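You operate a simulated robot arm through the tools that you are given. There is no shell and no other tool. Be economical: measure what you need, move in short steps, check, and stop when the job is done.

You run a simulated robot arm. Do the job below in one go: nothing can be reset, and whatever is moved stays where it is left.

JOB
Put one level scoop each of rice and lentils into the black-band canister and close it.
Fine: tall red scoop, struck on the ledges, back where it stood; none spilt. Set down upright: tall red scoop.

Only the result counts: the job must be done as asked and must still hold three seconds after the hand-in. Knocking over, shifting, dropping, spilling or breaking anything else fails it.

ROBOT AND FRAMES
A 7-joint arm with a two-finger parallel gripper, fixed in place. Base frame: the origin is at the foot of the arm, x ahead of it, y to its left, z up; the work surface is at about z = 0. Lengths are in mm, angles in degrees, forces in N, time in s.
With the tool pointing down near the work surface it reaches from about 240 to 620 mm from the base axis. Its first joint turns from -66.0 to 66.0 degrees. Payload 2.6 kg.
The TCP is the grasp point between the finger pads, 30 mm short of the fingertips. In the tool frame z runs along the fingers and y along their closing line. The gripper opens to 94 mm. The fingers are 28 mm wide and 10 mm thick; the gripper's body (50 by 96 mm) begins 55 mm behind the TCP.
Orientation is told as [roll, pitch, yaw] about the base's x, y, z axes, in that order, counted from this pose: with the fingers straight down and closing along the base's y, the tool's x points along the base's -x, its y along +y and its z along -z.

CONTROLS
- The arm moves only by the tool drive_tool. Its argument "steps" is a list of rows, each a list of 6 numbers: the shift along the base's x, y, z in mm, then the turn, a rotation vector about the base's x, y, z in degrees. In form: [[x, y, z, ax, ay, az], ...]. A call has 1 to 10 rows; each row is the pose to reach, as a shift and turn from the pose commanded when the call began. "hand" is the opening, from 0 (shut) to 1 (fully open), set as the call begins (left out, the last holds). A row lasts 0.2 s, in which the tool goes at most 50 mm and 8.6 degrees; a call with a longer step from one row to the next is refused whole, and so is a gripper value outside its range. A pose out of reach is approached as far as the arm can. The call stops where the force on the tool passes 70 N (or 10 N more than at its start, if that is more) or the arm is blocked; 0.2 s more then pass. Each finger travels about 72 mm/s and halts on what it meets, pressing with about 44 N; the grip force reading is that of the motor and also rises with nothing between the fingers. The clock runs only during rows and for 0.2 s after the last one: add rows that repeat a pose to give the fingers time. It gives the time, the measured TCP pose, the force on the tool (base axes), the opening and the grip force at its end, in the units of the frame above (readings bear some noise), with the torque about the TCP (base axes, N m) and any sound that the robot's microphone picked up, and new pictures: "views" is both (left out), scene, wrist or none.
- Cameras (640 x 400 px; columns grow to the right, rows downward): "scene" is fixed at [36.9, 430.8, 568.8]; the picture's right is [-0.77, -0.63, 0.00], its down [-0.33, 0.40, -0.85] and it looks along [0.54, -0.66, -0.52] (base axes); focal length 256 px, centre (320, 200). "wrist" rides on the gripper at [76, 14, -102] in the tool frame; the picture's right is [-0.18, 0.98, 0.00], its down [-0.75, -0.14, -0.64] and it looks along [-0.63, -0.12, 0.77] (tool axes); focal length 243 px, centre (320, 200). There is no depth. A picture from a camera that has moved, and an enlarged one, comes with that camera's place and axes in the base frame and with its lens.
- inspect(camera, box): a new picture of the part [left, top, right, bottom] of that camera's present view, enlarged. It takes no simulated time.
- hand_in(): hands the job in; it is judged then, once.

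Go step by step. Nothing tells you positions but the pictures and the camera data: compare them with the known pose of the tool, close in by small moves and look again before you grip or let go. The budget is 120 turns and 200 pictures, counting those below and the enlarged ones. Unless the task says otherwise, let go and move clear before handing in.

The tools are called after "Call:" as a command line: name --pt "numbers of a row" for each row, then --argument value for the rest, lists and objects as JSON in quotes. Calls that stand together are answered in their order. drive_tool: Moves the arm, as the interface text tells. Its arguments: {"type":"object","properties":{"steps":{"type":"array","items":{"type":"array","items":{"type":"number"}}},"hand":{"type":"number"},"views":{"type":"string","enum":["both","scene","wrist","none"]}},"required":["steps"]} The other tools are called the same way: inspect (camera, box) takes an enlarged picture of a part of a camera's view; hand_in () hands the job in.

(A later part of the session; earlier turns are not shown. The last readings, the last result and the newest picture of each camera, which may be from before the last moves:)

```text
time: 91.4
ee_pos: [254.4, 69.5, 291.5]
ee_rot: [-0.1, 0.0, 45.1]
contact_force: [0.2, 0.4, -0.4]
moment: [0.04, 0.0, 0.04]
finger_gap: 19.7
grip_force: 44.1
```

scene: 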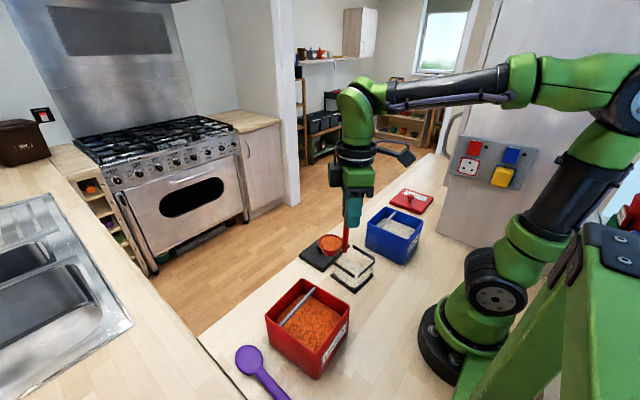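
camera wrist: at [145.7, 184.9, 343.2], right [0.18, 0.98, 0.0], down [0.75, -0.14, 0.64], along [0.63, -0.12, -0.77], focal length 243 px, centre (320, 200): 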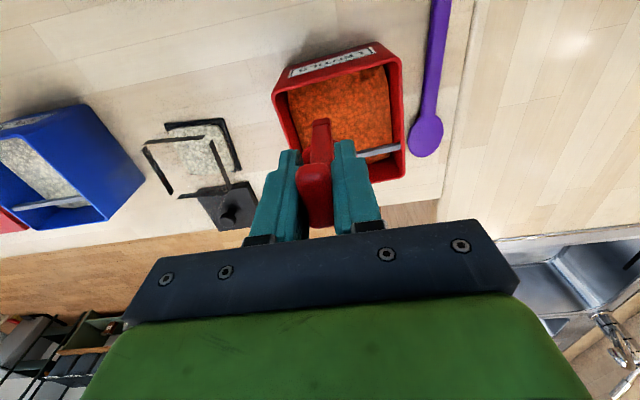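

Call:
drive_tool --pt "2 -7 0 0 0 2" --pt "6 -20 0 0 0 6" --pt "10 -33 0 0 0 11" --pt "14 -47 0 0 0 16" --pt "18 -61 0 0 0 21" --pt "22 -75 0 0 0 26" --pt "26 -90 0 0 0 31" --pt "30 -105 0 0 0 36" --pt "33 -119 0 0 0 41" --pt "35 -129 0 0 0 45" --views "none"

Call:
inspect --camera "scene" --box '[271, 170, 431, 290]'

```text
time: 93.6
ee_pos: [289.7, -61.8, 293.0]
ee_rot: [-0.1, -0.1, 90.1]
contact_force: [0.3, 0.1, -1.1]
moment: [0.01, 0.0, 0.0]
finger_gap: 19.7
grip_force: 44.0
```

```text
3.33 times, centred on (351, 230) of scene
camera zoom: at [36.9, 430.9, 568.8], right [-0.77, -0.63, 0.0], down [-0.33, 0.4, -0.85], along [0.54, -0.66, -0.52], focal length 854 px, centre (217, 100)
```

zoom: 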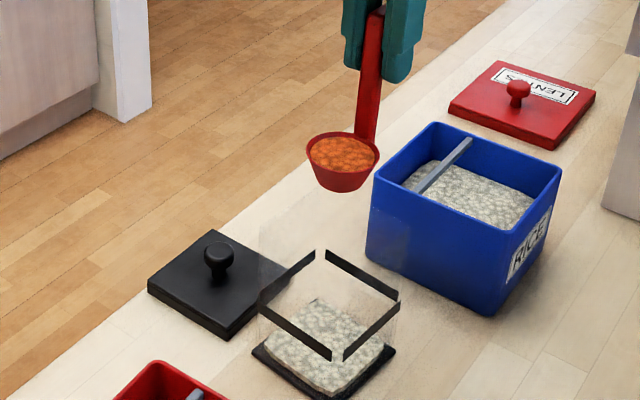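

The bowl is over the canister in the same spot as before, so I'll repeat the same pour.

Call:
drive_tool --pt "0 0 -3 -8 0 0" --pt "0 0 -6 -16 0 0" --pt "0 2 -8 -22 0 0" --pt "0 8 -10 -27 0 0" --pt "0 14 -10 -31 0 0" --pt "0 20 -10 -35 0 0" --pt "0 26 -11 -39 0 0" --pt "0 32 -12 -43 0 0" --views "none"

Call:
inspect --camera "scene" --box '[271, 170, 431, 290]'

Call:
drive_tool --pt "0 6 -2 -4 0 0" --pt "0 13 -5 -8 0 0" --pt "0 20 -9 -13 0 0" --pt "0 28 -14 -19 0 0" --pt "0 36 -20 -25 0 0" --pt "0 44 -27 -31 0 0" --pt "0 52 -33 -37 0 0" --pt "0 60 -39 -42 0 0" --pt "0 66 -44 -47 0 0" --pt "0 66 -44 -47 0 0" --views "none"

Call:
drive_tool --pt "0 5 -2 -5 0 0" --pt "0 10 -4 -10 0 0" --pt "0 15 -6 -14 0 0" --pt "0 18 -6 -17 0 0" --pt "0 18 -6 -17 0 0" --pt "0 18 -6 -17 0 0" --views "none"

Call:
drive_tool --pt "0 -8 3 8 0 0" --pt "0 -18 8 16.5 0 0" --pt "0 -27 15 25 0 0" --pt "0 -38 23 33 0 0" --pt "0 -49 30 41 0 0" --pt "0 -59 37 49 0 0" --pt "0 -72 45 57 0 0" --pt "0 -85 52 65 0 0" --pt "0 -97 55 73 0 0" --pt "0 -107 57 81 0 0" --views "none"

Call:
inspect --camera "scene" --box '[271, 170, 431, 290]'

```text
time: 95.4
ee_pos: [290.1, -28.8, 278.9]
ee_rot: [0.1, 43.0, 90.1]
contact_force: [-0.9, -0.1, -0.5]
moment: [-0.01, 0.02, 0.0]
finger_gap: 19.6
grip_force: 43.9
```

```text
3.33 times, centred on (351, 230) of scene
camera zoom: at [36.9, 430.8, 568.8], right [-0.77, -0.63, 0.0], down [-0.33, 0.4, -0.85], along [0.54, -0.66, -0.52], focal length 854 px, centre (217, 100)
```

zoom: 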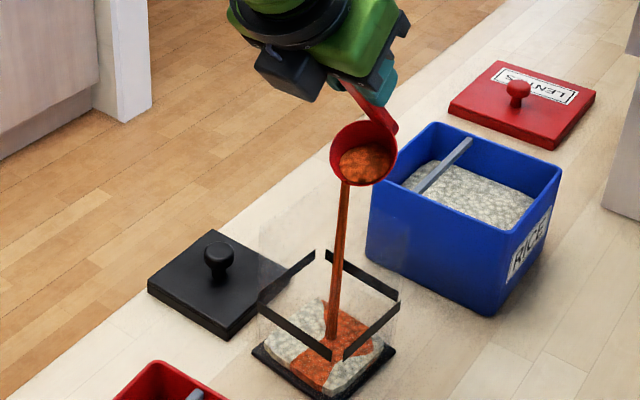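

```text
time: 97.6
ee_pos: [289.6, 36.6, 236.0]
ee_rot: [-147.7, 89.9, -57.8]
contact_force: [-0.2, 0.2, -0.4]
moment: [0.04, 0.01, 0.0]
finger_gap: 19.6
grip_force: 44.3
```

```text
time: 99.0
ee_pos: [288.9, 54.0, 232.1]
ee_rot: [-180.1, 73.0, -90.1]
contact_force: [-0.2, -0.6, -0.6]
moment: [-0.01, 0.0, -0.01]
finger_gap: 19.6
grip_force: 44.1
```

```text
time: 101.2
ee_pos: [289.8, -51.3, 287.9]
ee_rot: [-0.1, 25.8, 90.0]
contact_force: [0.8, 0.2, 0.3]
moment: [-0.01, 0.01, -0.01]
finger_gap: 19.3
grip_force: 43.9
```

```text
3.33 times, centred on (351, 230) of scene
camera zoom: at [36.9, 430.9, 568.8], right [-0.77, -0.63, 0.0], down [-0.33, 0.4, -0.85], along [0.54, -0.66, -0.52], focal length 854 px, centre (217, 100)
```

zoom: 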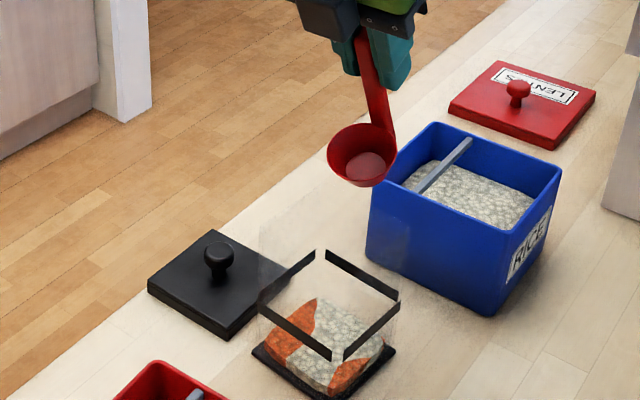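

Both scoops are in and the bowl is empty, with nothing spilt. I'll level out and carry the scoop back to where it stood.

Call:
drive_tool --pt "0 -4 2 7 0 0" --pt "0 -7 4 14 0 0" --pt "0 -9 5 20 0 0" --pt "0 -9 5 26 0 0" --views "none"

Call:
drive_tool --pt "-10 -20 0 0 0 -8.5" --pt "-26 -42 0 0 0 -17" --pt "-43 -63 0 0 0 -25.5" --pt "-60 -84 0 0 0 -34" --pt "-78 -105 0 0 0 -42.5" --pt "-97 -126 0 0 0 -51" --pt "-117 -147 0 0 0 -59.5" --pt "-138 -168 -10 0 0 -68" --pt "-158 -188 -25 0 0 -76.5" --pt "-172 -201 -40 0 0 -85" --views "none"

Call:
drive_tool --pt "-3 -3 -5 0 0 -3" --pt "-6 -5.5 -12 0 0 -4.9" --pt "-6 -5.5 -30 0 0 -4.9" --pt "-6 -5.5 -55 0 0 -4.9" --pt "-6 -5.5 -80 0 0 -4.9" --pt "-6 -5.5 -105 0 0 -4.9" --pt "-6 -5.5 -125 0 0 -4.9" --pt "-6 -5.5 -125 0 0 -4.9" --views "both"

```text
time: 102.2
ee_pos: [290.8, -60.7, 292.2]
ee_rot: [0.1, -0.1, 90.1]
contact_force: [0.9, 0.2, -0.7]
moment: [0.0, 0.01, -0.03]
finger_gap: 19.2
grip_force: 44.3
```

```text
time: 104.4
ee_pos: [116.6, -263.5, 251.7]
ee_rot: [0.0, 0.0, 5.0]
contact_force: [0.0, -0.5, -0.3]
moment: [0.0, 0.01, 0.01]
finger_gap: 19.2
grip_force: 43.8
```

```text
time: 106.2
ee_pos: [110.9, -266.9, 126.8]
ee_rot: [-0.1, 0.0, 0.1]
contact_force: [-0.7, -0.8, 0.1]
moment: [-0.01, 0.01, -0.03]
finger_gap: 19.7
grip_force: 44.0
camera wrist: at [34.8, -252.1, 229.0], right [0.18, 0.98, 0.0], down [0.75, -0.14, 0.64], along [0.63, -0.12, -0.77], focal length 243 px, centre (320, 200)
```

scene: 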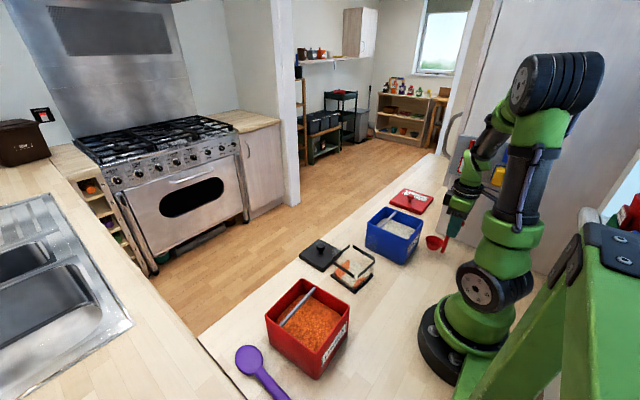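
wrist: 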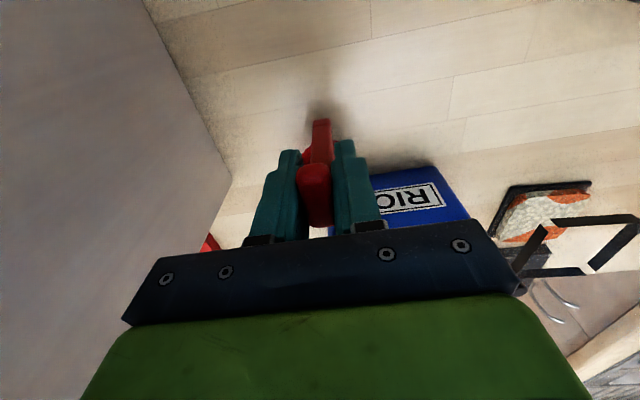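

I'm 22.7 mm above the set-down height at the original spot, so I'll lower gently.

Call:
drive_tool --pt "0 0 -6 0 0 0" --pt "0 0 -12 0 0 0" --pt "0 0 -17 0 0 0" --pt "0 0 -20 0 0 0" --pt "0 0 -21.5 0 0 0" --pt "0 0 -22.3 0 0 0" --pt "0 0 -22.3 0 0 0" --views "none"

Call:
inspect --camera "scene" --box '[400, 190, 480, 270]'

```text
time: 107.8
ee_pos: [111.5, -268.0, 105.3]
ee_rot: [-0.2, -0.1, 0.1]
contact_force: [-4.9, 1.9, 31.2]
moment: [0.21, -0.12, 0.01]
finger_gap: 19.6
grip_force: 43.9
```

```text
5.00 times, centred on (440, 230) of scene
camera zoom: at [36.9, 431.0, 568.7], right [-0.77, -0.63, 0.0], down [-0.33, 0.4, -0.85], along [0.54, -0.66, -0.52], focal length 1282 px, centre (-280, 50)
```

zoom: 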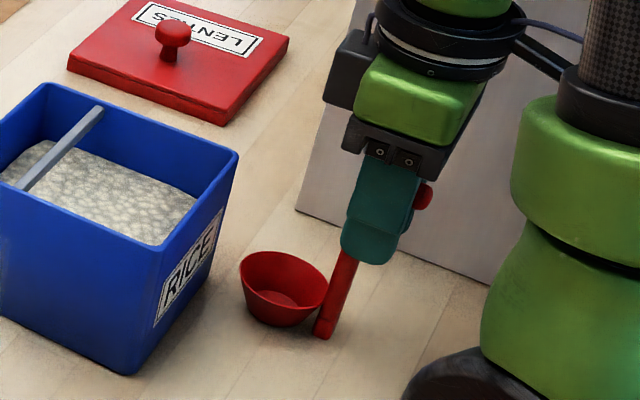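

It's on the table and pressing. I'll ease up 0.8 mm, then open slowly.

Call:
drive_tool --pt "0 0 0.6 0 0 0" --pt "0 0 0.9 0 0 0" --views "none"

```text
time: 108.4
ee_pos: [114.1, -267.0, 105.4]
ee_rot: [-0.2, 0.0, 0.1]
contact_force: [-0.4, -2.6, 18.3]
moment: [-0.15, -0.42, -0.04]
finger_gap: 19.3
grip_force: 44.1
```

Call:
drive_tool --pt "0 0 0.6 0 0 0" --pt "0 0 1 0 0 0" --views "none"

```text
time: 109.0
ee_pos: [111.6, -267.2, 106.1]
ee_rot: [0.0, 0.1, 0.1]
contact_force: [0.7, -1.0, 3.8]
moment: [-0.09, -0.24, 0.0]
finger_gap: 19.8
grip_force: 43.7
```

Nearly unloaded, so I'll open the fingers.

Call:
drive_tool --pt "0 0 0 0 0 0" --pt "0 0 0 0 0 0" --pt "0 0 0 0 0 0" --hand 0.6 --views "wrist"

Call:
inspect --camera "scene" --box '[400, 190, 480, 270]'

```text
time: 109.8
ee_pos: [110.8, -267.9, 106.3]
ee_rot: [0.0, 0.1, 0.0]
contact_force: [-1.4, -0.2, -0.2]
moment: [0.01, 0.0, -0.02]
finger_gap: 56.4
grip_force: 0.1
camera wrist: at [35.5, -252.6, 208.3], right [0.18, 0.98, 0.0], down [0.75, -0.14, 0.64], along [0.63, -0.12, -0.77], focal length 243 px, centre (320, 200)
```

wrist: 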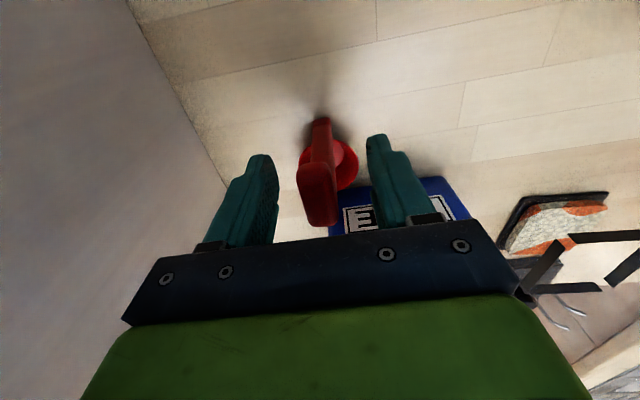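

```text
5.00 times, centred on (440, 230) of scene
camera zoom: at [36.9, 430.8, 568.8], right [-0.77, -0.63, 0.0], down [-0.33, 0.4, -0.85], along [0.54, -0.66, -0.52], focal length 1282 px, centre (-280, 50)
```

zoom: 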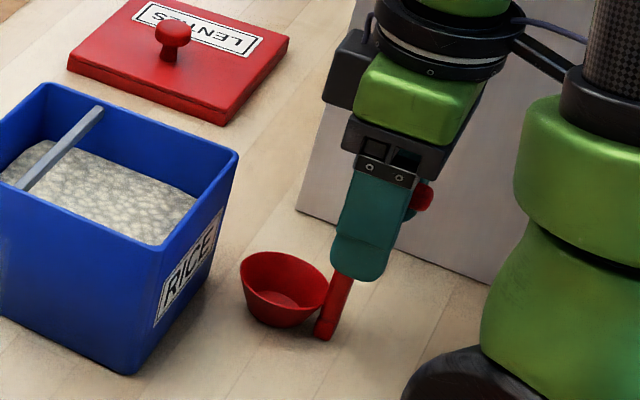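

The scoop stands upright where it was. I'll rise clear, then go to the rice bin's near side to push it back about 9 mm with closed fingers held low.

Call:
drive_tool --pt "0 0 15 0 0 0" --pt "0 0 40 0 0 0" --pt "0 0 75 0 0 0" --pt "0 0 110 0 0 0" --pt "0 0 134 0 0 0" --views "none"

Call:
drive_tool --pt "20 20 0 0 0 0" --pt "40 40 0 0 0 0" --pt "54 58 0 0 0 0" --pt "54 58 -20 0 0 0" --hand 0 --views "both"

Call:
inspect --camera "wrist" --box '[220, 0, 480, 240]'

Call:
inspect --camera "scene" --box '[350, 180, 446, 260]'

```text
time: 111.0
ee_pos: [112.3, -267.4, 239.7]
ee_rot: [0.0, 0.0, 0.1]
contact_force: [-0.2, -0.2, 1.1]
moment: [-0.03, 0.0, -0.02]
finger_gap: 56.3
grip_force: 0.1
```

```text
time: 112.0
ee_pos: [165.9, -208.3, 220.2]
ee_rot: [0.1, -0.1, 0.0]
contact_force: [-0.2, -0.5, -0.5]
moment: [-0.01, 0.01, -0.01]
finger_gap: 0.0
grip_force: 33.1
camera wrist: at [90.1, -193.4, 321.9], right [0.18, 0.98, 0.0], down [0.75, -0.14, 0.64], along [0.63, -0.12, -0.77], focal length 243 px, centre (320, 200)
```

scene: 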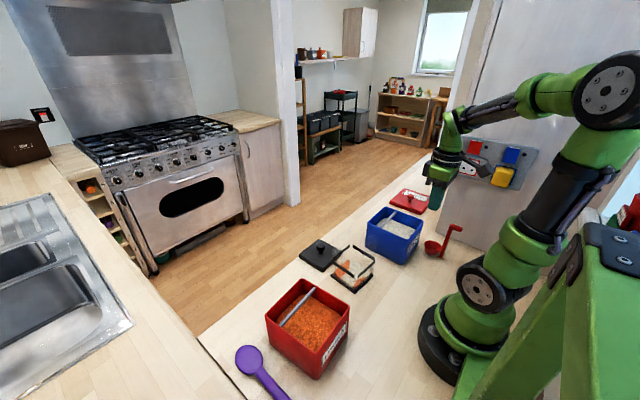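
wrist: 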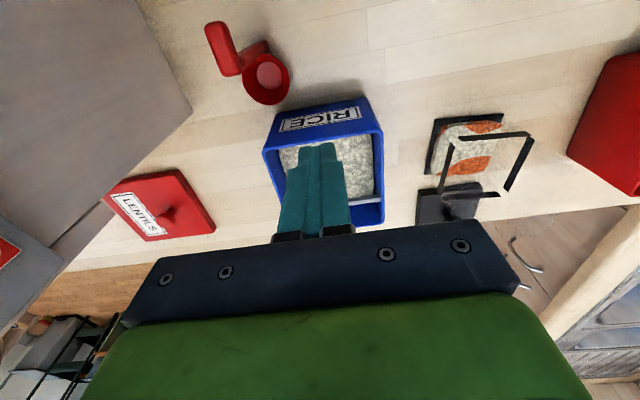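

```text
1.67 times, centred on (350, 120) of wrist
camera zoom: at [90.1, -193.4, 321.9], right [0.18, 0.98, 0.0], down [0.75, -0.14, 0.64], along [0.63, -0.12, -0.77], focal length 404 px, centre (270, 333)
```

zoom: 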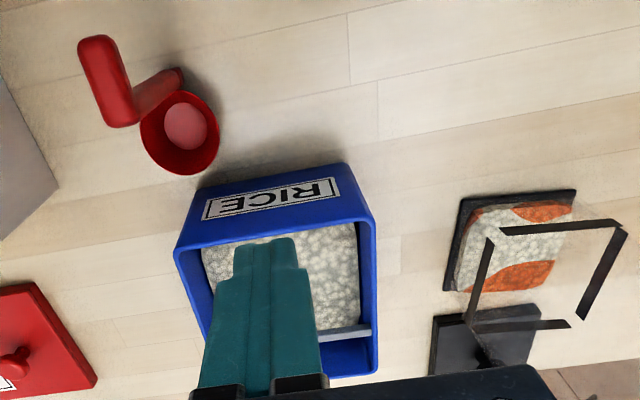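

```text
5.00 times, centred on (398, 220) of scene
camera zoom: at [36.9, 430.9, 568.8], right [-0.77, -0.63, 0.0], down [-0.33, 0.4, -0.85], along [0.54, -0.66, -0.52], focal length 1282 px, centre (-70, 100)
```

zoom: 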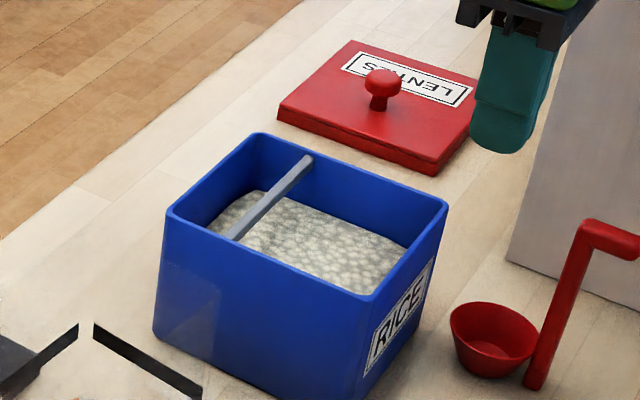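

The rice bin's near wall is at x ≈ 197 and was about 208 originally. I'll lower beside it and creep forward.

Call:
drive_tool --pt "0 -4 -30 0 0 0" --pt "0 -4 -60 0 0 0" --pt "0 -4 -90 0 0 0" --pt "0 -4 -120 0 0 0" --pt "0 -4 -145 0 0 0" --pt "0 -4 -158 0 0 0" --views "none"

Call:
drive_tool --pt "4 0 0 0 0 0" --pt "8 0 0 0 0 0" --pt "11 0 0 0 0 0" --pt "13 0 0 0 0 0" --pt "15 0 0 0 0 0" --views "none"

Call:
inspect --camera "scene" --box '[350, 180, 446, 260]'

```text
time: 113.4
ee_pos: [163.8, -215.9, 63.1]
ee_rot: [0.0, 0.1, 0.0]
contact_force: [0.0, -0.5, -0.1]
moment: [0.02, -0.01, 0.01]
finger_gap: 0.2
grip_force: 33.0
```

```text
time: 114.6
ee_pos: [180.7, -212.8, 62.3]
ee_rot: [0.0, 0.0, 0.1]
contact_force: [-0.4, -0.2, -0.5]
moment: [0.0, -0.01, 0.02]
finger_gap: 0.1
grip_force: 32.8
```

```text
5.00 times, centred on (398, 220) of scene
camera zoom: at [36.9, 430.9, 568.8], right [-0.77, -0.63, 0.0], down [-0.33, 0.4, -0.85], along [0.54, -0.66, -0.52], focal length 1282 px, centre (-70, 100)
```

zoom: 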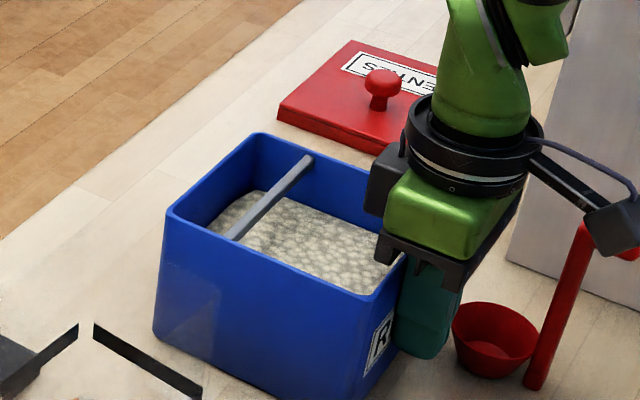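

Call:
drive_tool --pt "1.5 0 0 0 0 0" --pt "3 0 0 0 0 0" --pt "4.5 0 0 0 0 0" --pt "6 0 0 0 0 0" --views "none"

Call:
inspect --camera "scene" --box '[350, 180, 446, 260]'

```text
time: 115.6
ee_pos: [188.5, -213.4, 62.6]
ee_rot: [0.0, 0.0, 0.0]
contact_force: [-3.2, 1.4, 0.9]
moment: [-0.04, -0.07, 0.02]
finger_gap: 0.0
grip_force: 33.2
```

```text
5.00 times, centred on (398, 220) of scene
camera zoom: at [36.9, 430.9, 568.7], right [-0.77, -0.63, 0.0], down [-0.33, 0.4, -0.85], along [0.54, -0.66, -0.52], focal length 1282 px, centre (-70, 100)
```

zoom: 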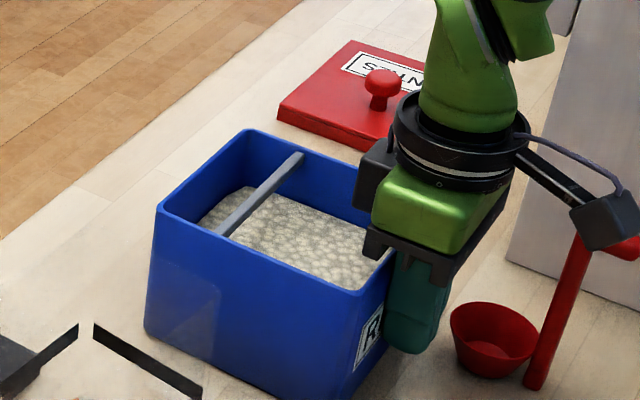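

By landmark comparison the rice bin is back in its original place within 1–2 mm. I'll retreat and rise, then go to the lentil bin.

Call:
drive_tool --pt "-5 0 0 0 0 0" --pt "-14 0 0 0 0 0" --pt "-14 0 30 0 0 0" --pt "-14 0 70 0 0 0" --pt "-14 0 115 0 0 0" --pt "-5 20 150 0 0 0" --pt "0 60 180 0 0 0" --pt "0 105 190 0 0 0" --pt "0 150 190 0 0 0" --pt "0 195 190 0 0 0" --views "none"

Call:
drive_tool --pt "-5 45 0 0 0 0" --pt "-10 90 0 0 0 0" --pt "-15 135 0 0 0 0" --pt "-18 180 0 0 0 0" --pt "-20 200 0 0 0 0" --views "wrist"

Call:
inspect --camera "scene" --box '[240, 260, 368, 380]'

Call:
inspect --camera "wrist" --box '[240, 0, 480, 240]'

```text
refused: row 7 steps farther than a row can; nothing moved
```

```text
time: 116.8
ee_pos: [221.8, -17.6, 77.7]
ee_rot: [0.1, 0.1, 0.0]
contact_force: [-0.7, -0.6, 1.2]
moment: [0.05, 0.02, 0.0]
finger_gap: 0.0
grip_force: 33.4
out of reach, approached as far as the arm can: row 2, 3, 4, 5
camera wrist: at [145.1, -3.5, 179.6], right [0.18, 0.98, 0.0], down [0.75, -0.14, 0.64], along [0.63, -0.12, -0.77], focal length 243 px, centre (320, 200)
```

wrist: 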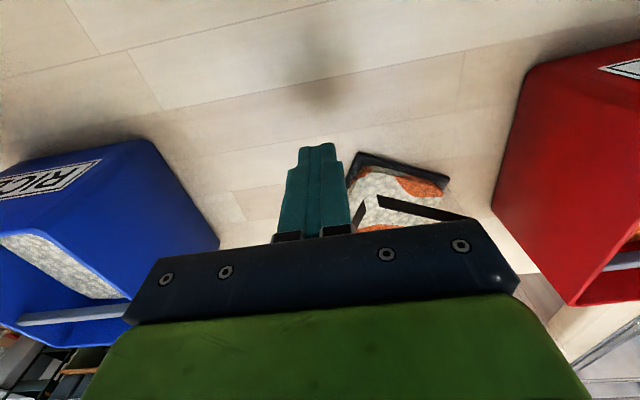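

```text
3.33 times, centred on (304, 320) of scene
camera zoom: at [36.9, 430.8, 568.8], right [-0.77, -0.63, 0.0], down [-0.33, 0.4, -0.85], along [0.54, -0.66, -0.52], focal length 854 px, centre (373, -200)
```

zoom: 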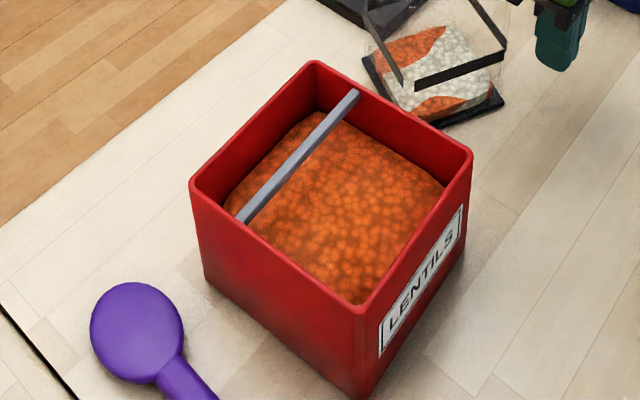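

```text
1.67 times, centred on (360, 120) of wrist
camera zoom: at [145.1, -3.5, 179.6], right [0.18, 0.98, 0.0], down [0.75, -0.14, 0.64], along [0.63, -0.12, -0.77], focal length 404 px, centre (253, 333)
```

zoom: 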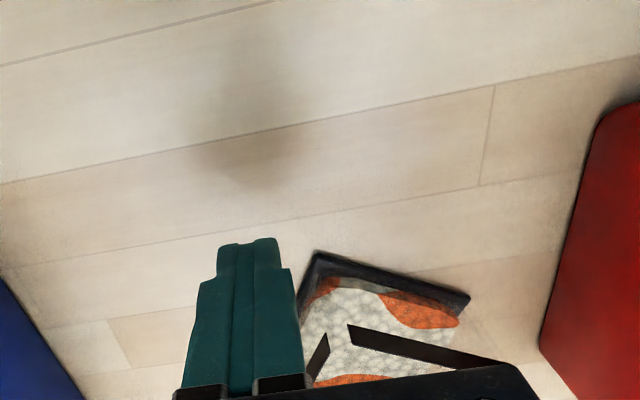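

My first call was refused and the second ran at low height, so the tool is close to the canister. I'll check its state before moving.

Call:
inspect --camera "scene" --box '[271, 190, 431, 290]'

```text
4.00 times, centred on (351, 240) of scene
camera zoom: at [36.9, 430.8, 568.8], right [-0.77, -0.63, 0.0], down [-0.33, 0.4, -0.85], along [0.54, -0.66, -0.52], focal length 1025 px, centre (196, 40)
```

zoom: 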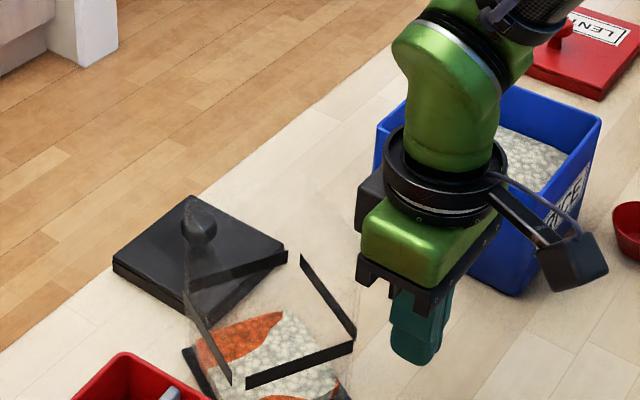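

The canister was turned and slid about 50 mm but seems upright with its contents. I'll rise straight up, slowly at first.

Call:
drive_tool --pt "0 0 5 0 0 0" --pt "0 0 12 0 0 0" --pt "0 0 22 0 0 0" --pt "0 0 35 0 0 0" --pt "0 0 50 0 0 0" --pt "0 0 70 0 0 0" --pt "0 0 90 0 0 0" --pt "0 0 115 0 0 0" --pt "0 0 145 0 0 0" --pt "0 0 180 0 0 0" --views "wrist"

Call:
inspect --camera "scene" --box '[271, 190, 431, 290]'

Call:
inspect --camera "wrist" --box '[300, 60, 540, 210]'

```text
time: 119.0
ee_pos: [217.6, -17.9, 258.1]
ee_rot: [0.0, 0.0, 0.1]
contact_force: [0.2, -0.1, 0.3]
moment: [-0.05, 0.02, 0.01]
finger_gap: 0.0
grip_force: 32.7
camera wrist: at [141.1, -3.2, 359.4], right [0.18, 0.98, 0.0], down [0.75, -0.14, 0.64], along [0.63, -0.12, -0.77], focal length 243 px, centre (320, 200)
```

wrist: 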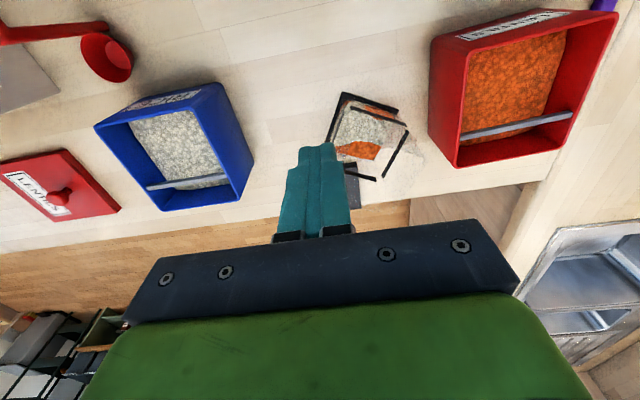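

```text
4.00 times, centred on (351, 240) of scene
camera zoom: at [36.9, 430.9, 568.8], right [-0.77, -0.63, 0.0], down [-0.33, 0.4, -0.85], along [0.54, -0.66, -0.52], focal length 1025 px, centre (196, 40)
```

zoom: 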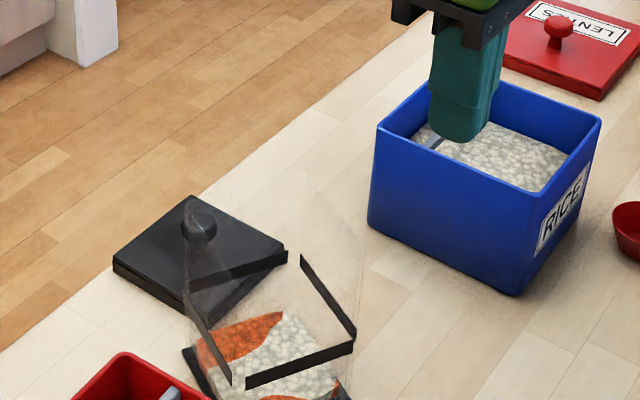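

```text
2.67 times, centred on (420, 135) of wrist
camera zoom: at [141.1, -3.2, 359.4], right [0.18, 0.98, 0.0], down [0.75, -0.14, 0.64], along [0.63, -0.12, -0.77], focal length 647 px, centre (53, 373)
```

zoom: 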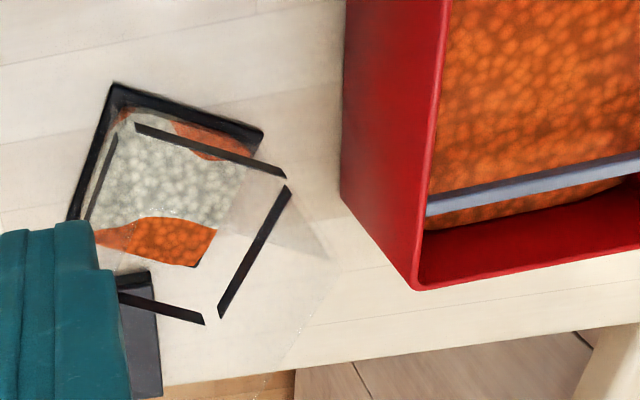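

The rice bin is right and the canister stands upright, now centred near (304, 28) and yawed about -27°. I'll grip its clear walls (about 83 mm) and slide it back. First I'll hover above with fingers open and matching yaw.

Call:
drive_tool --pt "15 8 0 0 0 -5" --pt "30 16 0 0 0 -10" --pt "45 24 0 0 0 -15" --pt "60 32 0 0 0 -20" --pt "75 40 0 0 0 -25" --pt "87 46 0 0 0 -27.5" --hand 1 --views "both"

Call:
inspect --camera "wrist" --box '[200, 20, 460, 240]'

```text
time: 120.4
ee_pos: [307.4, 28.0, 257.9]
ee_rot: [0.0, 0.1, -27.5]
contact_force: [0.5, -0.5, -0.2]
moment: [-0.01, 0.0, 0.01]
finger_gap: 93.9
grip_force: 0.1
camera wrist: at [245.3, 77.0, 359.8], right [0.62, 0.79, 0.0], down [0.6, -0.47, 0.64], along [0.51, -0.4, -0.77], focal length 243 px, centre (320, 200)
```

scene: 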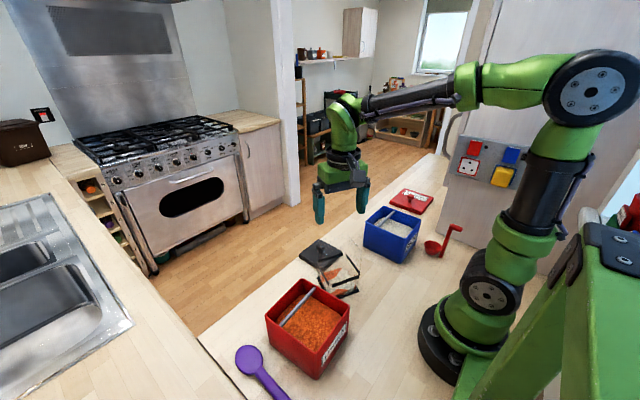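
wrist: 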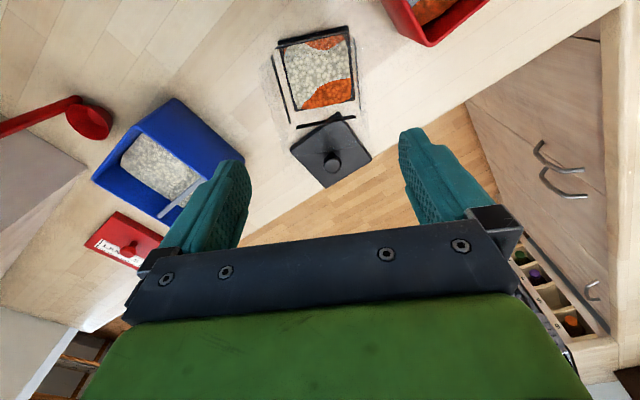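

```text
1.82 times, centred on (330, 130) of wrist
camera zoom: at [245.3, 77.0, 359.8], right [0.62, 0.79, 0.0], down [0.6, -0.47, 0.64], along [0.51, -0.4, -0.77], focal length 441 px, centre (302, 327)
```

zoom: 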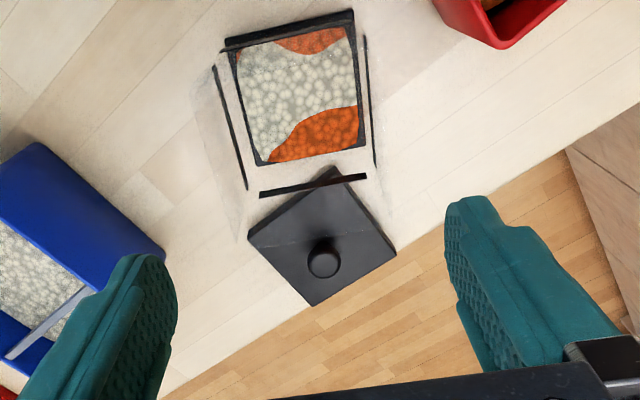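

The canister's centre measures (306.5, 27) with yaw -28°, matching the tool. I'll lower and check when the tips reach the rim.

Call:
drive_tool --pt "-0.5 -0.5 -20 0 0 -0.5" --pt "-0.5 -0.5 -40 0 0 -0.5" --pt "-0.5 -0.5 -60 0 0 -0.5" --pt "-0.5 -0.5 -75 0 0 -0.5" --pt "-0.5 -0.5 -85 0 0 -0.5" --views "wrist"

Call:
inspect --camera "scene" --box '[271, 200, 399, 300]'

```text
time: 121.6
ee_pos: [306.2, 28.2, 171.1]
ee_rot: [0.0, 0.0, -28.0]
contact_force: [-0.2, -0.6, -0.4]
moment: [-0.02, 0.04, 0.01]
finger_gap: 93.8
grip_force: 0.1
camera wrist: at [244.9, 77.4, 273.6], right [0.62, 0.78, 0.0], down [0.6, -0.48, 0.64], along [0.5, -0.4, -0.77], focal length 243 px, centre (320, 200)
```

wrist: 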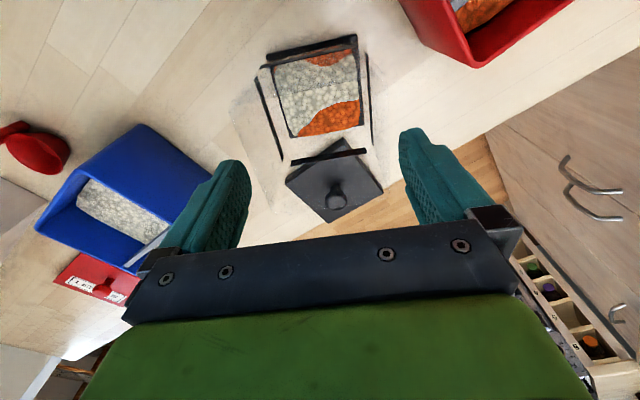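

```text
4.00 times, centred on (335, 250) of scene
camera zoom: at [36.9, 430.9, 568.8], right [-0.77, -0.63, 0.0], down [-0.33, 0.4, -0.85], along [0.54, -0.66, -0.52], focal length 1025 px, centre (260, 0)
```

zoom: 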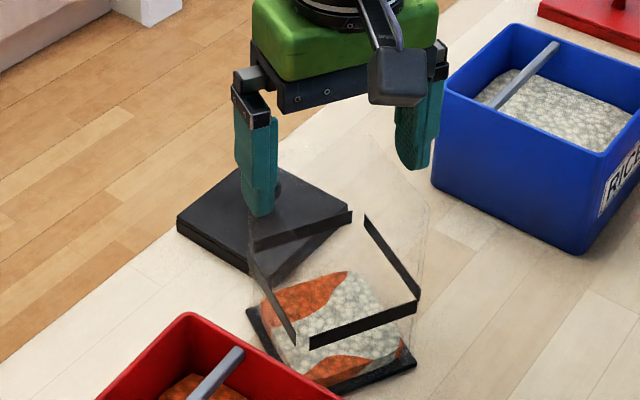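

The fingers straddle the walls, so I'll continue down slowly.

Call:
drive_tool --pt "0 0 -6 0 0 0" --pt "0 0 -12 0 0 0" --pt "0 0 -18 0 0 0" --pt "0 0 -25 0 0 0" --pt "0 0 -32 0 0 0" --pt "0 0 -40 0 0 0" --views "none"

Call:
inspect --camera "scene" --box '[271, 200, 399, 300]'

```text
time: 123.0
ee_pos: [306.8, 28.8, 131.1]
ee_rot: [0.0, 0.0, -27.9]
contact_force: [-0.6, -0.3, 0.3]
moment: [0.02, 0.02, 0.0]
finger_gap: 94.2
grip_force: 0.1
```

```text
4.00 times, centred on (335, 250) of scene
camera zoom: at [36.9, 430.8, 568.8], right [-0.77, -0.63, 0.0], down [-0.33, 0.4, -0.85], along [0.54, -0.66, -0.52], focal length 1025 px, centre (260, 0)
```

zoom: 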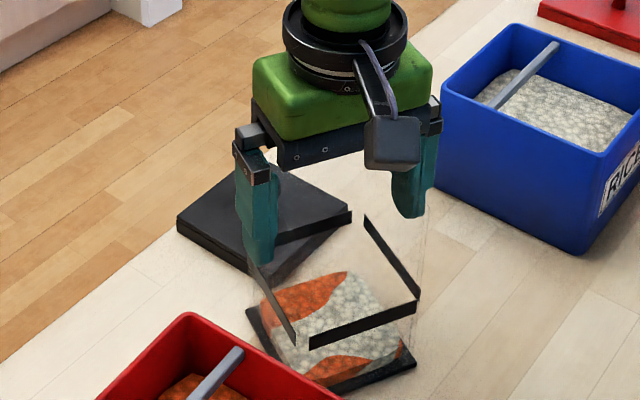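

No contact so far, so I'll close on the walls.

Call:
drive_tool --pt "0 0 0 0 0 0" --pt "0 0 0 0 0 0" --pt "0 0 0 0 0 0" --hand 0.8 --views "none"

Call:
inspect --camera "scene" --box '[271, 200, 399, 300]'

```text
time: 123.8
ee_pos: [305.4, 29.0, 130.4]
ee_rot: [0.0, 0.1, -27.9]
contact_force: [0.0, 0.4, -0.7]
moment: [-0.01, -0.04, 0.01]
finger_gap: 91.7
grip_force: 43.5
```

```text
4.00 times, centred on (335, 250) of scene
camera zoom: at [36.9, 430.8, 568.8], right [-0.77, -0.63, 0.0], down [-0.33, 0.4, -0.85], along [0.54, -0.66, -0.52], focal length 1025 px, centre (260, 0)
```

zoom: 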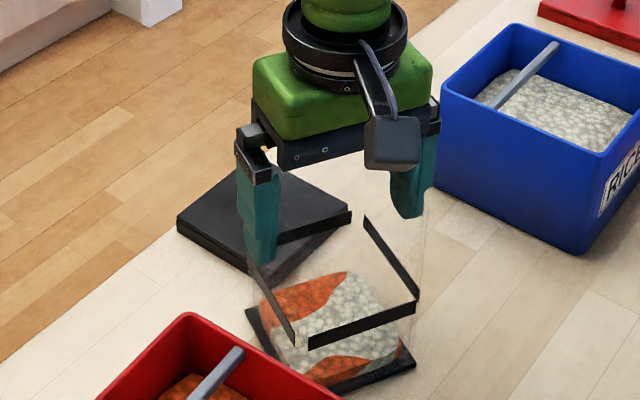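

The grip is firm at 91.7 mm, which is the canister's true width. I'll lift 2 mm and carry it back by (-15, -53.5) with +22° yaw, x first.

Call:
drive_tool --pt "0 0 1 0 0 0" --pt "-3 0 2 0 0 0" --pt "-8 -4 2 0 0 3" --pt "-12 -12 2 0 0 6" --pt "-15 -20 2 0 0 9" --pt "-15 -28 2 0 0 12" --pt "-15 -36 2 0 0 15" --pt "-15 -44 2 0 0 18" --pt "-15 -50 2 0 0 21" --pt "-15 -53.5 2 0 0 22" --views "none"

Call:
inspect --camera "scene" --box '[271, 190, 431, 290]'

```text
time: 126.0
ee_pos: [291.7, -25.5, 132.7]
ee_rot: [-0.1, 0.0, -5.9]
contact_force: [0.6, 0.0, -2.4]
moment: [0.01, -0.02, 0.0]
finger_gap: 91.9
grip_force: 44.0
```

```text
4.00 times, centred on (351, 240) of scene
camera zoom: at [36.9, 430.8, 568.8], right [-0.77, -0.63, 0.0], down [-0.33, 0.4, -0.85], along [0.54, -0.66, -0.52], focal length 1025 px, centre (196, 40)
```

zoom: 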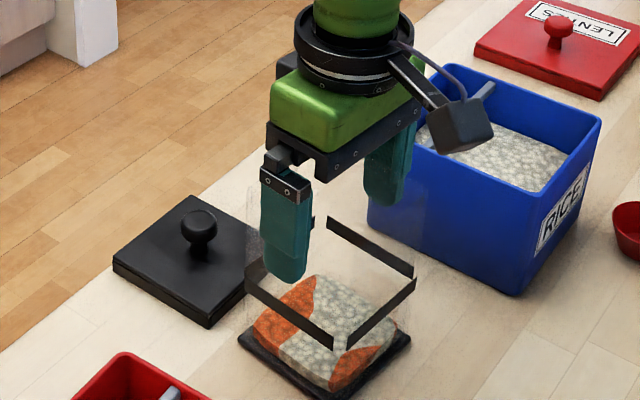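

The band and base match their original picture positions. I'll lower 2 mm and release.

Call:
drive_tool --pt "0 0 -0.8 0 0 0" --pt "0 0 -1.6 0 0 0" --pt "0 0 -2 0 0 0" --views "none"

Call:
drive_tool --pt "0 0 0 0 0 0" --pt "0 0 0 0 0 0" --pt "0 0 0 0 0 0" --hand 1 --views "none"

```text
time: 126.8
ee_pos: [291.9, -26.0, 131.8]
ee_rot: [-0.1, 0.0, -5.8]
contact_force: [0.0, -0.3, -2.9]
moment: [0.0, -0.03, -0.01]
finger_gap: 91.9
grip_force: 44.3
```

```text
time: 127.6
ee_pos: [290.6, -25.9, 131.2]
ee_rot: [0.0, 0.0, -6.0]
contact_force: [-0.1, -0.2, -0.1]
moment: [0.01, -0.03, 0.04]
finger_gap: 93.6
grip_force: 0.1
```

Released. Clearance is only about 1 mm per side, so I'll rise straight up, slowly.

Call:
drive_tool --pt "0 0 4 0 0 0" --pt "0 0 9 0 0 0" --pt "0 0 15 0 0 0" --pt "0 0 22 0 0 0" --pt "0 0 30 0 0 0" --pt "0 0 40 0 0 0" --pt "0 0 55 0 0 0" --pt "0 0 75 0 0 0" --pt "0 0 100 0 0 0" --pt "0 0 125 0 0 0" --views "both"

Call:
inspect --camera "scene" --box '[240, 200, 400, 300]'

Call:
inspect --camera "scene" --box '[240, 260, 368, 380]'

Call:
inspect --camera "wrist" --box '[240, 40, 440, 200]'

```text
time: 129.8
ee_pos: [290.1, -26.8, 258.1]
ee_rot: [0.0, 0.0, -6.0]
contact_force: [0.2, 0.0, 0.9]
moment: [-0.02, 0.02, 0.01]
finger_gap: 94.1
grip_force: 0.0
camera wrist: at [215.4, -3.3, 359.3], right [0.28, 0.96, 0.0], down [0.74, -0.22, 0.64], along [0.62, -0.18, -0.77], focal length 243 px, centre (320, 200)
```

scene: 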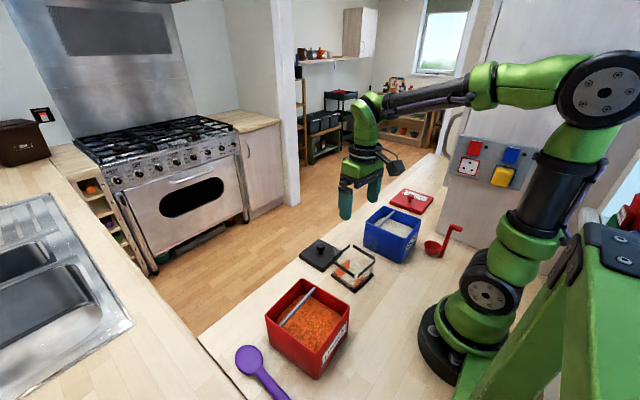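
wrist: 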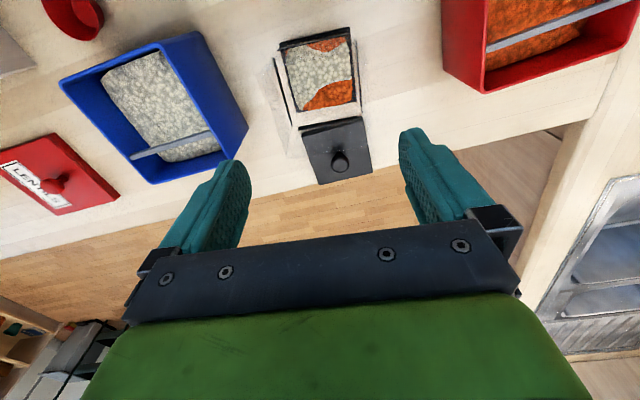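

```text
4.00 times, centred on (320, 250) of scene
camera zoom: at [36.9, 430.9, 568.8], right [-0.77, -0.63, 0.0], down [-0.33, 0.4, -0.85], along [0.54, -0.66, -0.52], focal length 1025 px, centre (320, 0)
```

zoom: 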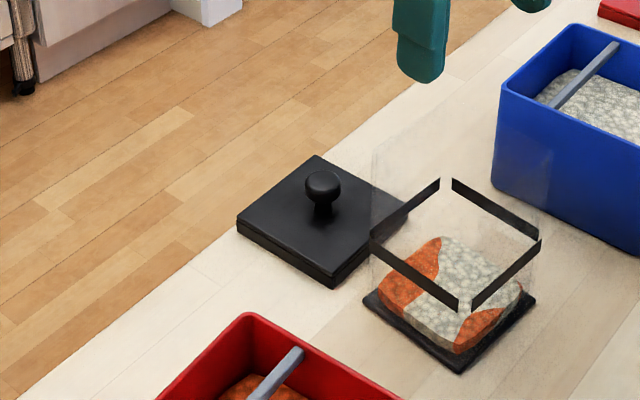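

```text
3.33 times, centred on (304, 320) of scene
camera zoom: at [36.9, 430.9, 568.8], right [-0.77, -0.63, 0.0], down [-0.33, 0.4, -0.85], along [0.54, -0.66, -0.52], focal length 854 px, centre (373, -200)
```

zoom: 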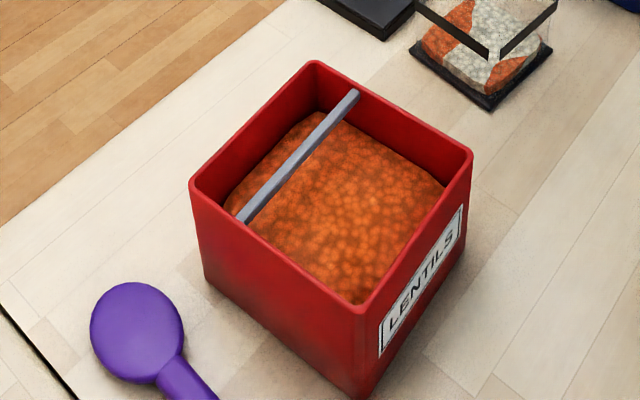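

```text
2.50 times, centred on (340, 120) of wrist
camera zoom: at [215.4, -3.3, 359.3], right [0.28, 0.96, 0.0], down [0.74, -0.22, 0.64], along [0.62, -0.18, -0.77], focal length 606 px, centre (270, 400)
```

zoom: 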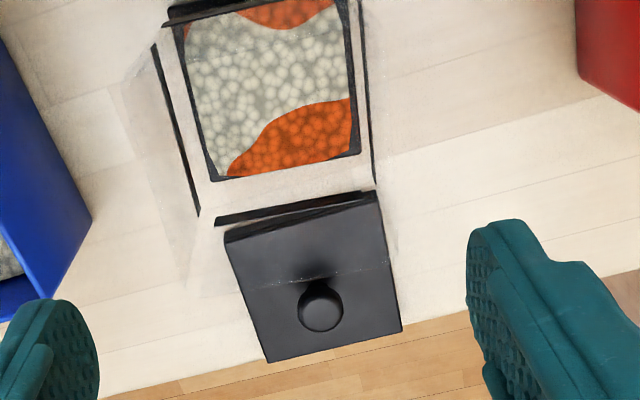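

The canister is back in place, upright with its contents. Next, the lentil bin needs about (+8.5, -18.7). I'll close the fingers and go high to its near side.

Call:
drive_tool --pt "-10 22 0 0 0 2" --pt "-22 44 0 0 0 4" --pt "-34 66 0 0 0 6" --pt "-46 88 0 0 0 6" --pt "-58 110 0 0 0 6" --pt "-70 132 0 0 0 6" --pt "-82 154 0 0 0 6" --pt "-94 176 0 0 0 6" --pt "-104 198 0 0 0 6" --pt "-113 214 0 0 0 6" --hand 0 --views "none"

```text
time: 132.0
ee_pos: [178.6, 189.5, 258.3]
ee_rot: [0.0, 0.1, 0.1]
contact_force: [-0.5, 0.1, -0.4]
moment: [-0.01, -0.02, 0.02]
finger_gap: 0.0
grip_force: 32.8
```

Call:
drive_tool --pt "-4 0 -35 0 0 0" --pt "-6 0 -75 0 0 0" --pt "-6 0 -115 0 0 0" --pt "-6 0 -150 0 0 0" --pt "-6 0 -180 0 0 0" --pt "-6 0 -196 0 0 0" --views "wrist"

Call:
inspect --camera "scene" --box '[240, 260, 368, 380]'

```text
time: 133.4
ee_pos: [172.0, 189.2, 60.1]
ee_rot: [0.0, 0.0, 0.1]
contact_force: [-0.5, -0.5, -0.1]
moment: [-0.03, 0.01, -0.02]
finger_gap: 0.0
grip_force: 32.8
camera wrist: at [96.4, 203.8, 162.1], right [0.18, 0.98, 0.0], down [0.75, -0.14, 0.64], along [0.63, -0.12, -0.77], focal length 243 px, centre (320, 200)
```

wrist: 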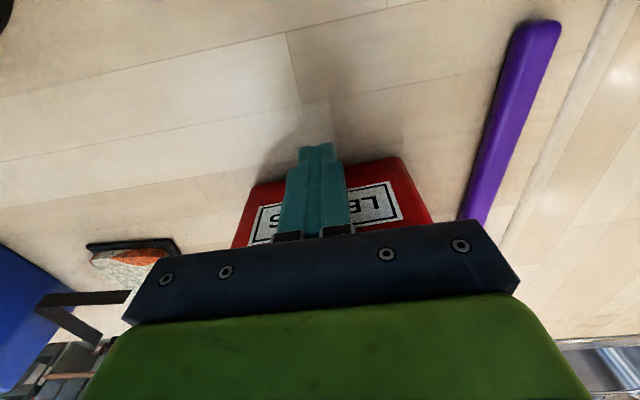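

```text
3.33 times, centred on (304, 320) of scene
camera zoom: at [36.9, 430.8, 568.8], right [-0.77, -0.63, 0.0], down [-0.33, 0.4, -0.85], along [0.54, -0.66, -0.52], focal length 854 px, centre (373, -200)
```

zoom: 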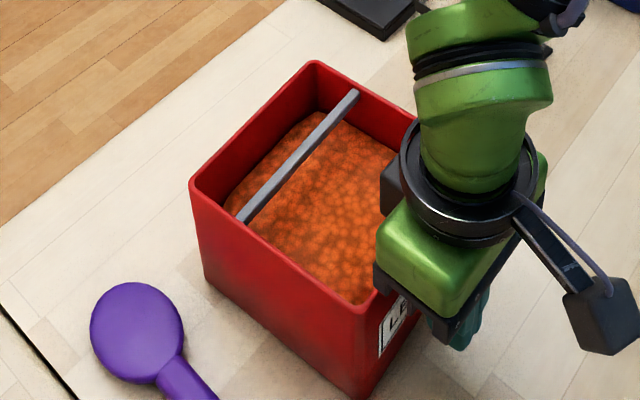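

Call:
drive_tool --pt "5 0 0 0 0 0" --pt "10 0 0 0 0 0" --pt "13 0 0 0 0 0" --pt "15 0 0 0 0 0" --pt "17 0 0 0 0 0" --views "none"

```text
time: 134.6
ee_pos: [189.0, 190.0, 61.3]
ee_rot: [0.0, -0.1, 0.1]
contact_force: [-4.3, -0.5, 1.6]
moment: [0.02, -0.1, 0.04]
finger_gap: 0.0
grip_force: 32.9
```

In contact. I'll push 6 mm more and compare.

Call:
drive_tool --pt "1.5 0 0 0 0 0" --pt "3 0 0 0 0 0" --pt "4.5 0 0 0 0 0" --pt "6 0 0 0 0 0" --views "none"

Call:
inspect --camera "scene" --box '[240, 260, 368, 380]'

```text
time: 135.6
ee_pos: [194.5, 188.7, 60.3]
ee_rot: [0.0, -0.1, 0.0]
contact_force: [-3.8, -0.3, 1.0]
moment: [-0.01, -0.06, 0.06]
finger_gap: 0.0
grip_force: 32.6
```

```text
3.33 times, centred on (304, 320) of scene
camera zoom: at [36.9, 430.8, 568.8], right [-0.77, -0.63, 0.0], down [-0.33, 0.4, -0.85], along [0.54, -0.66, -0.52], focal length 854 px, centre (373, -200)
```

zoom: 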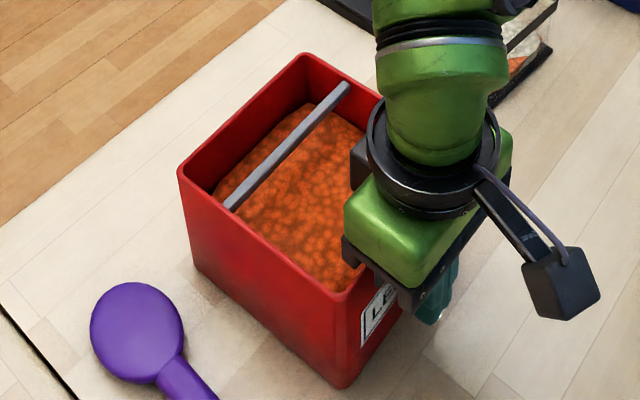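

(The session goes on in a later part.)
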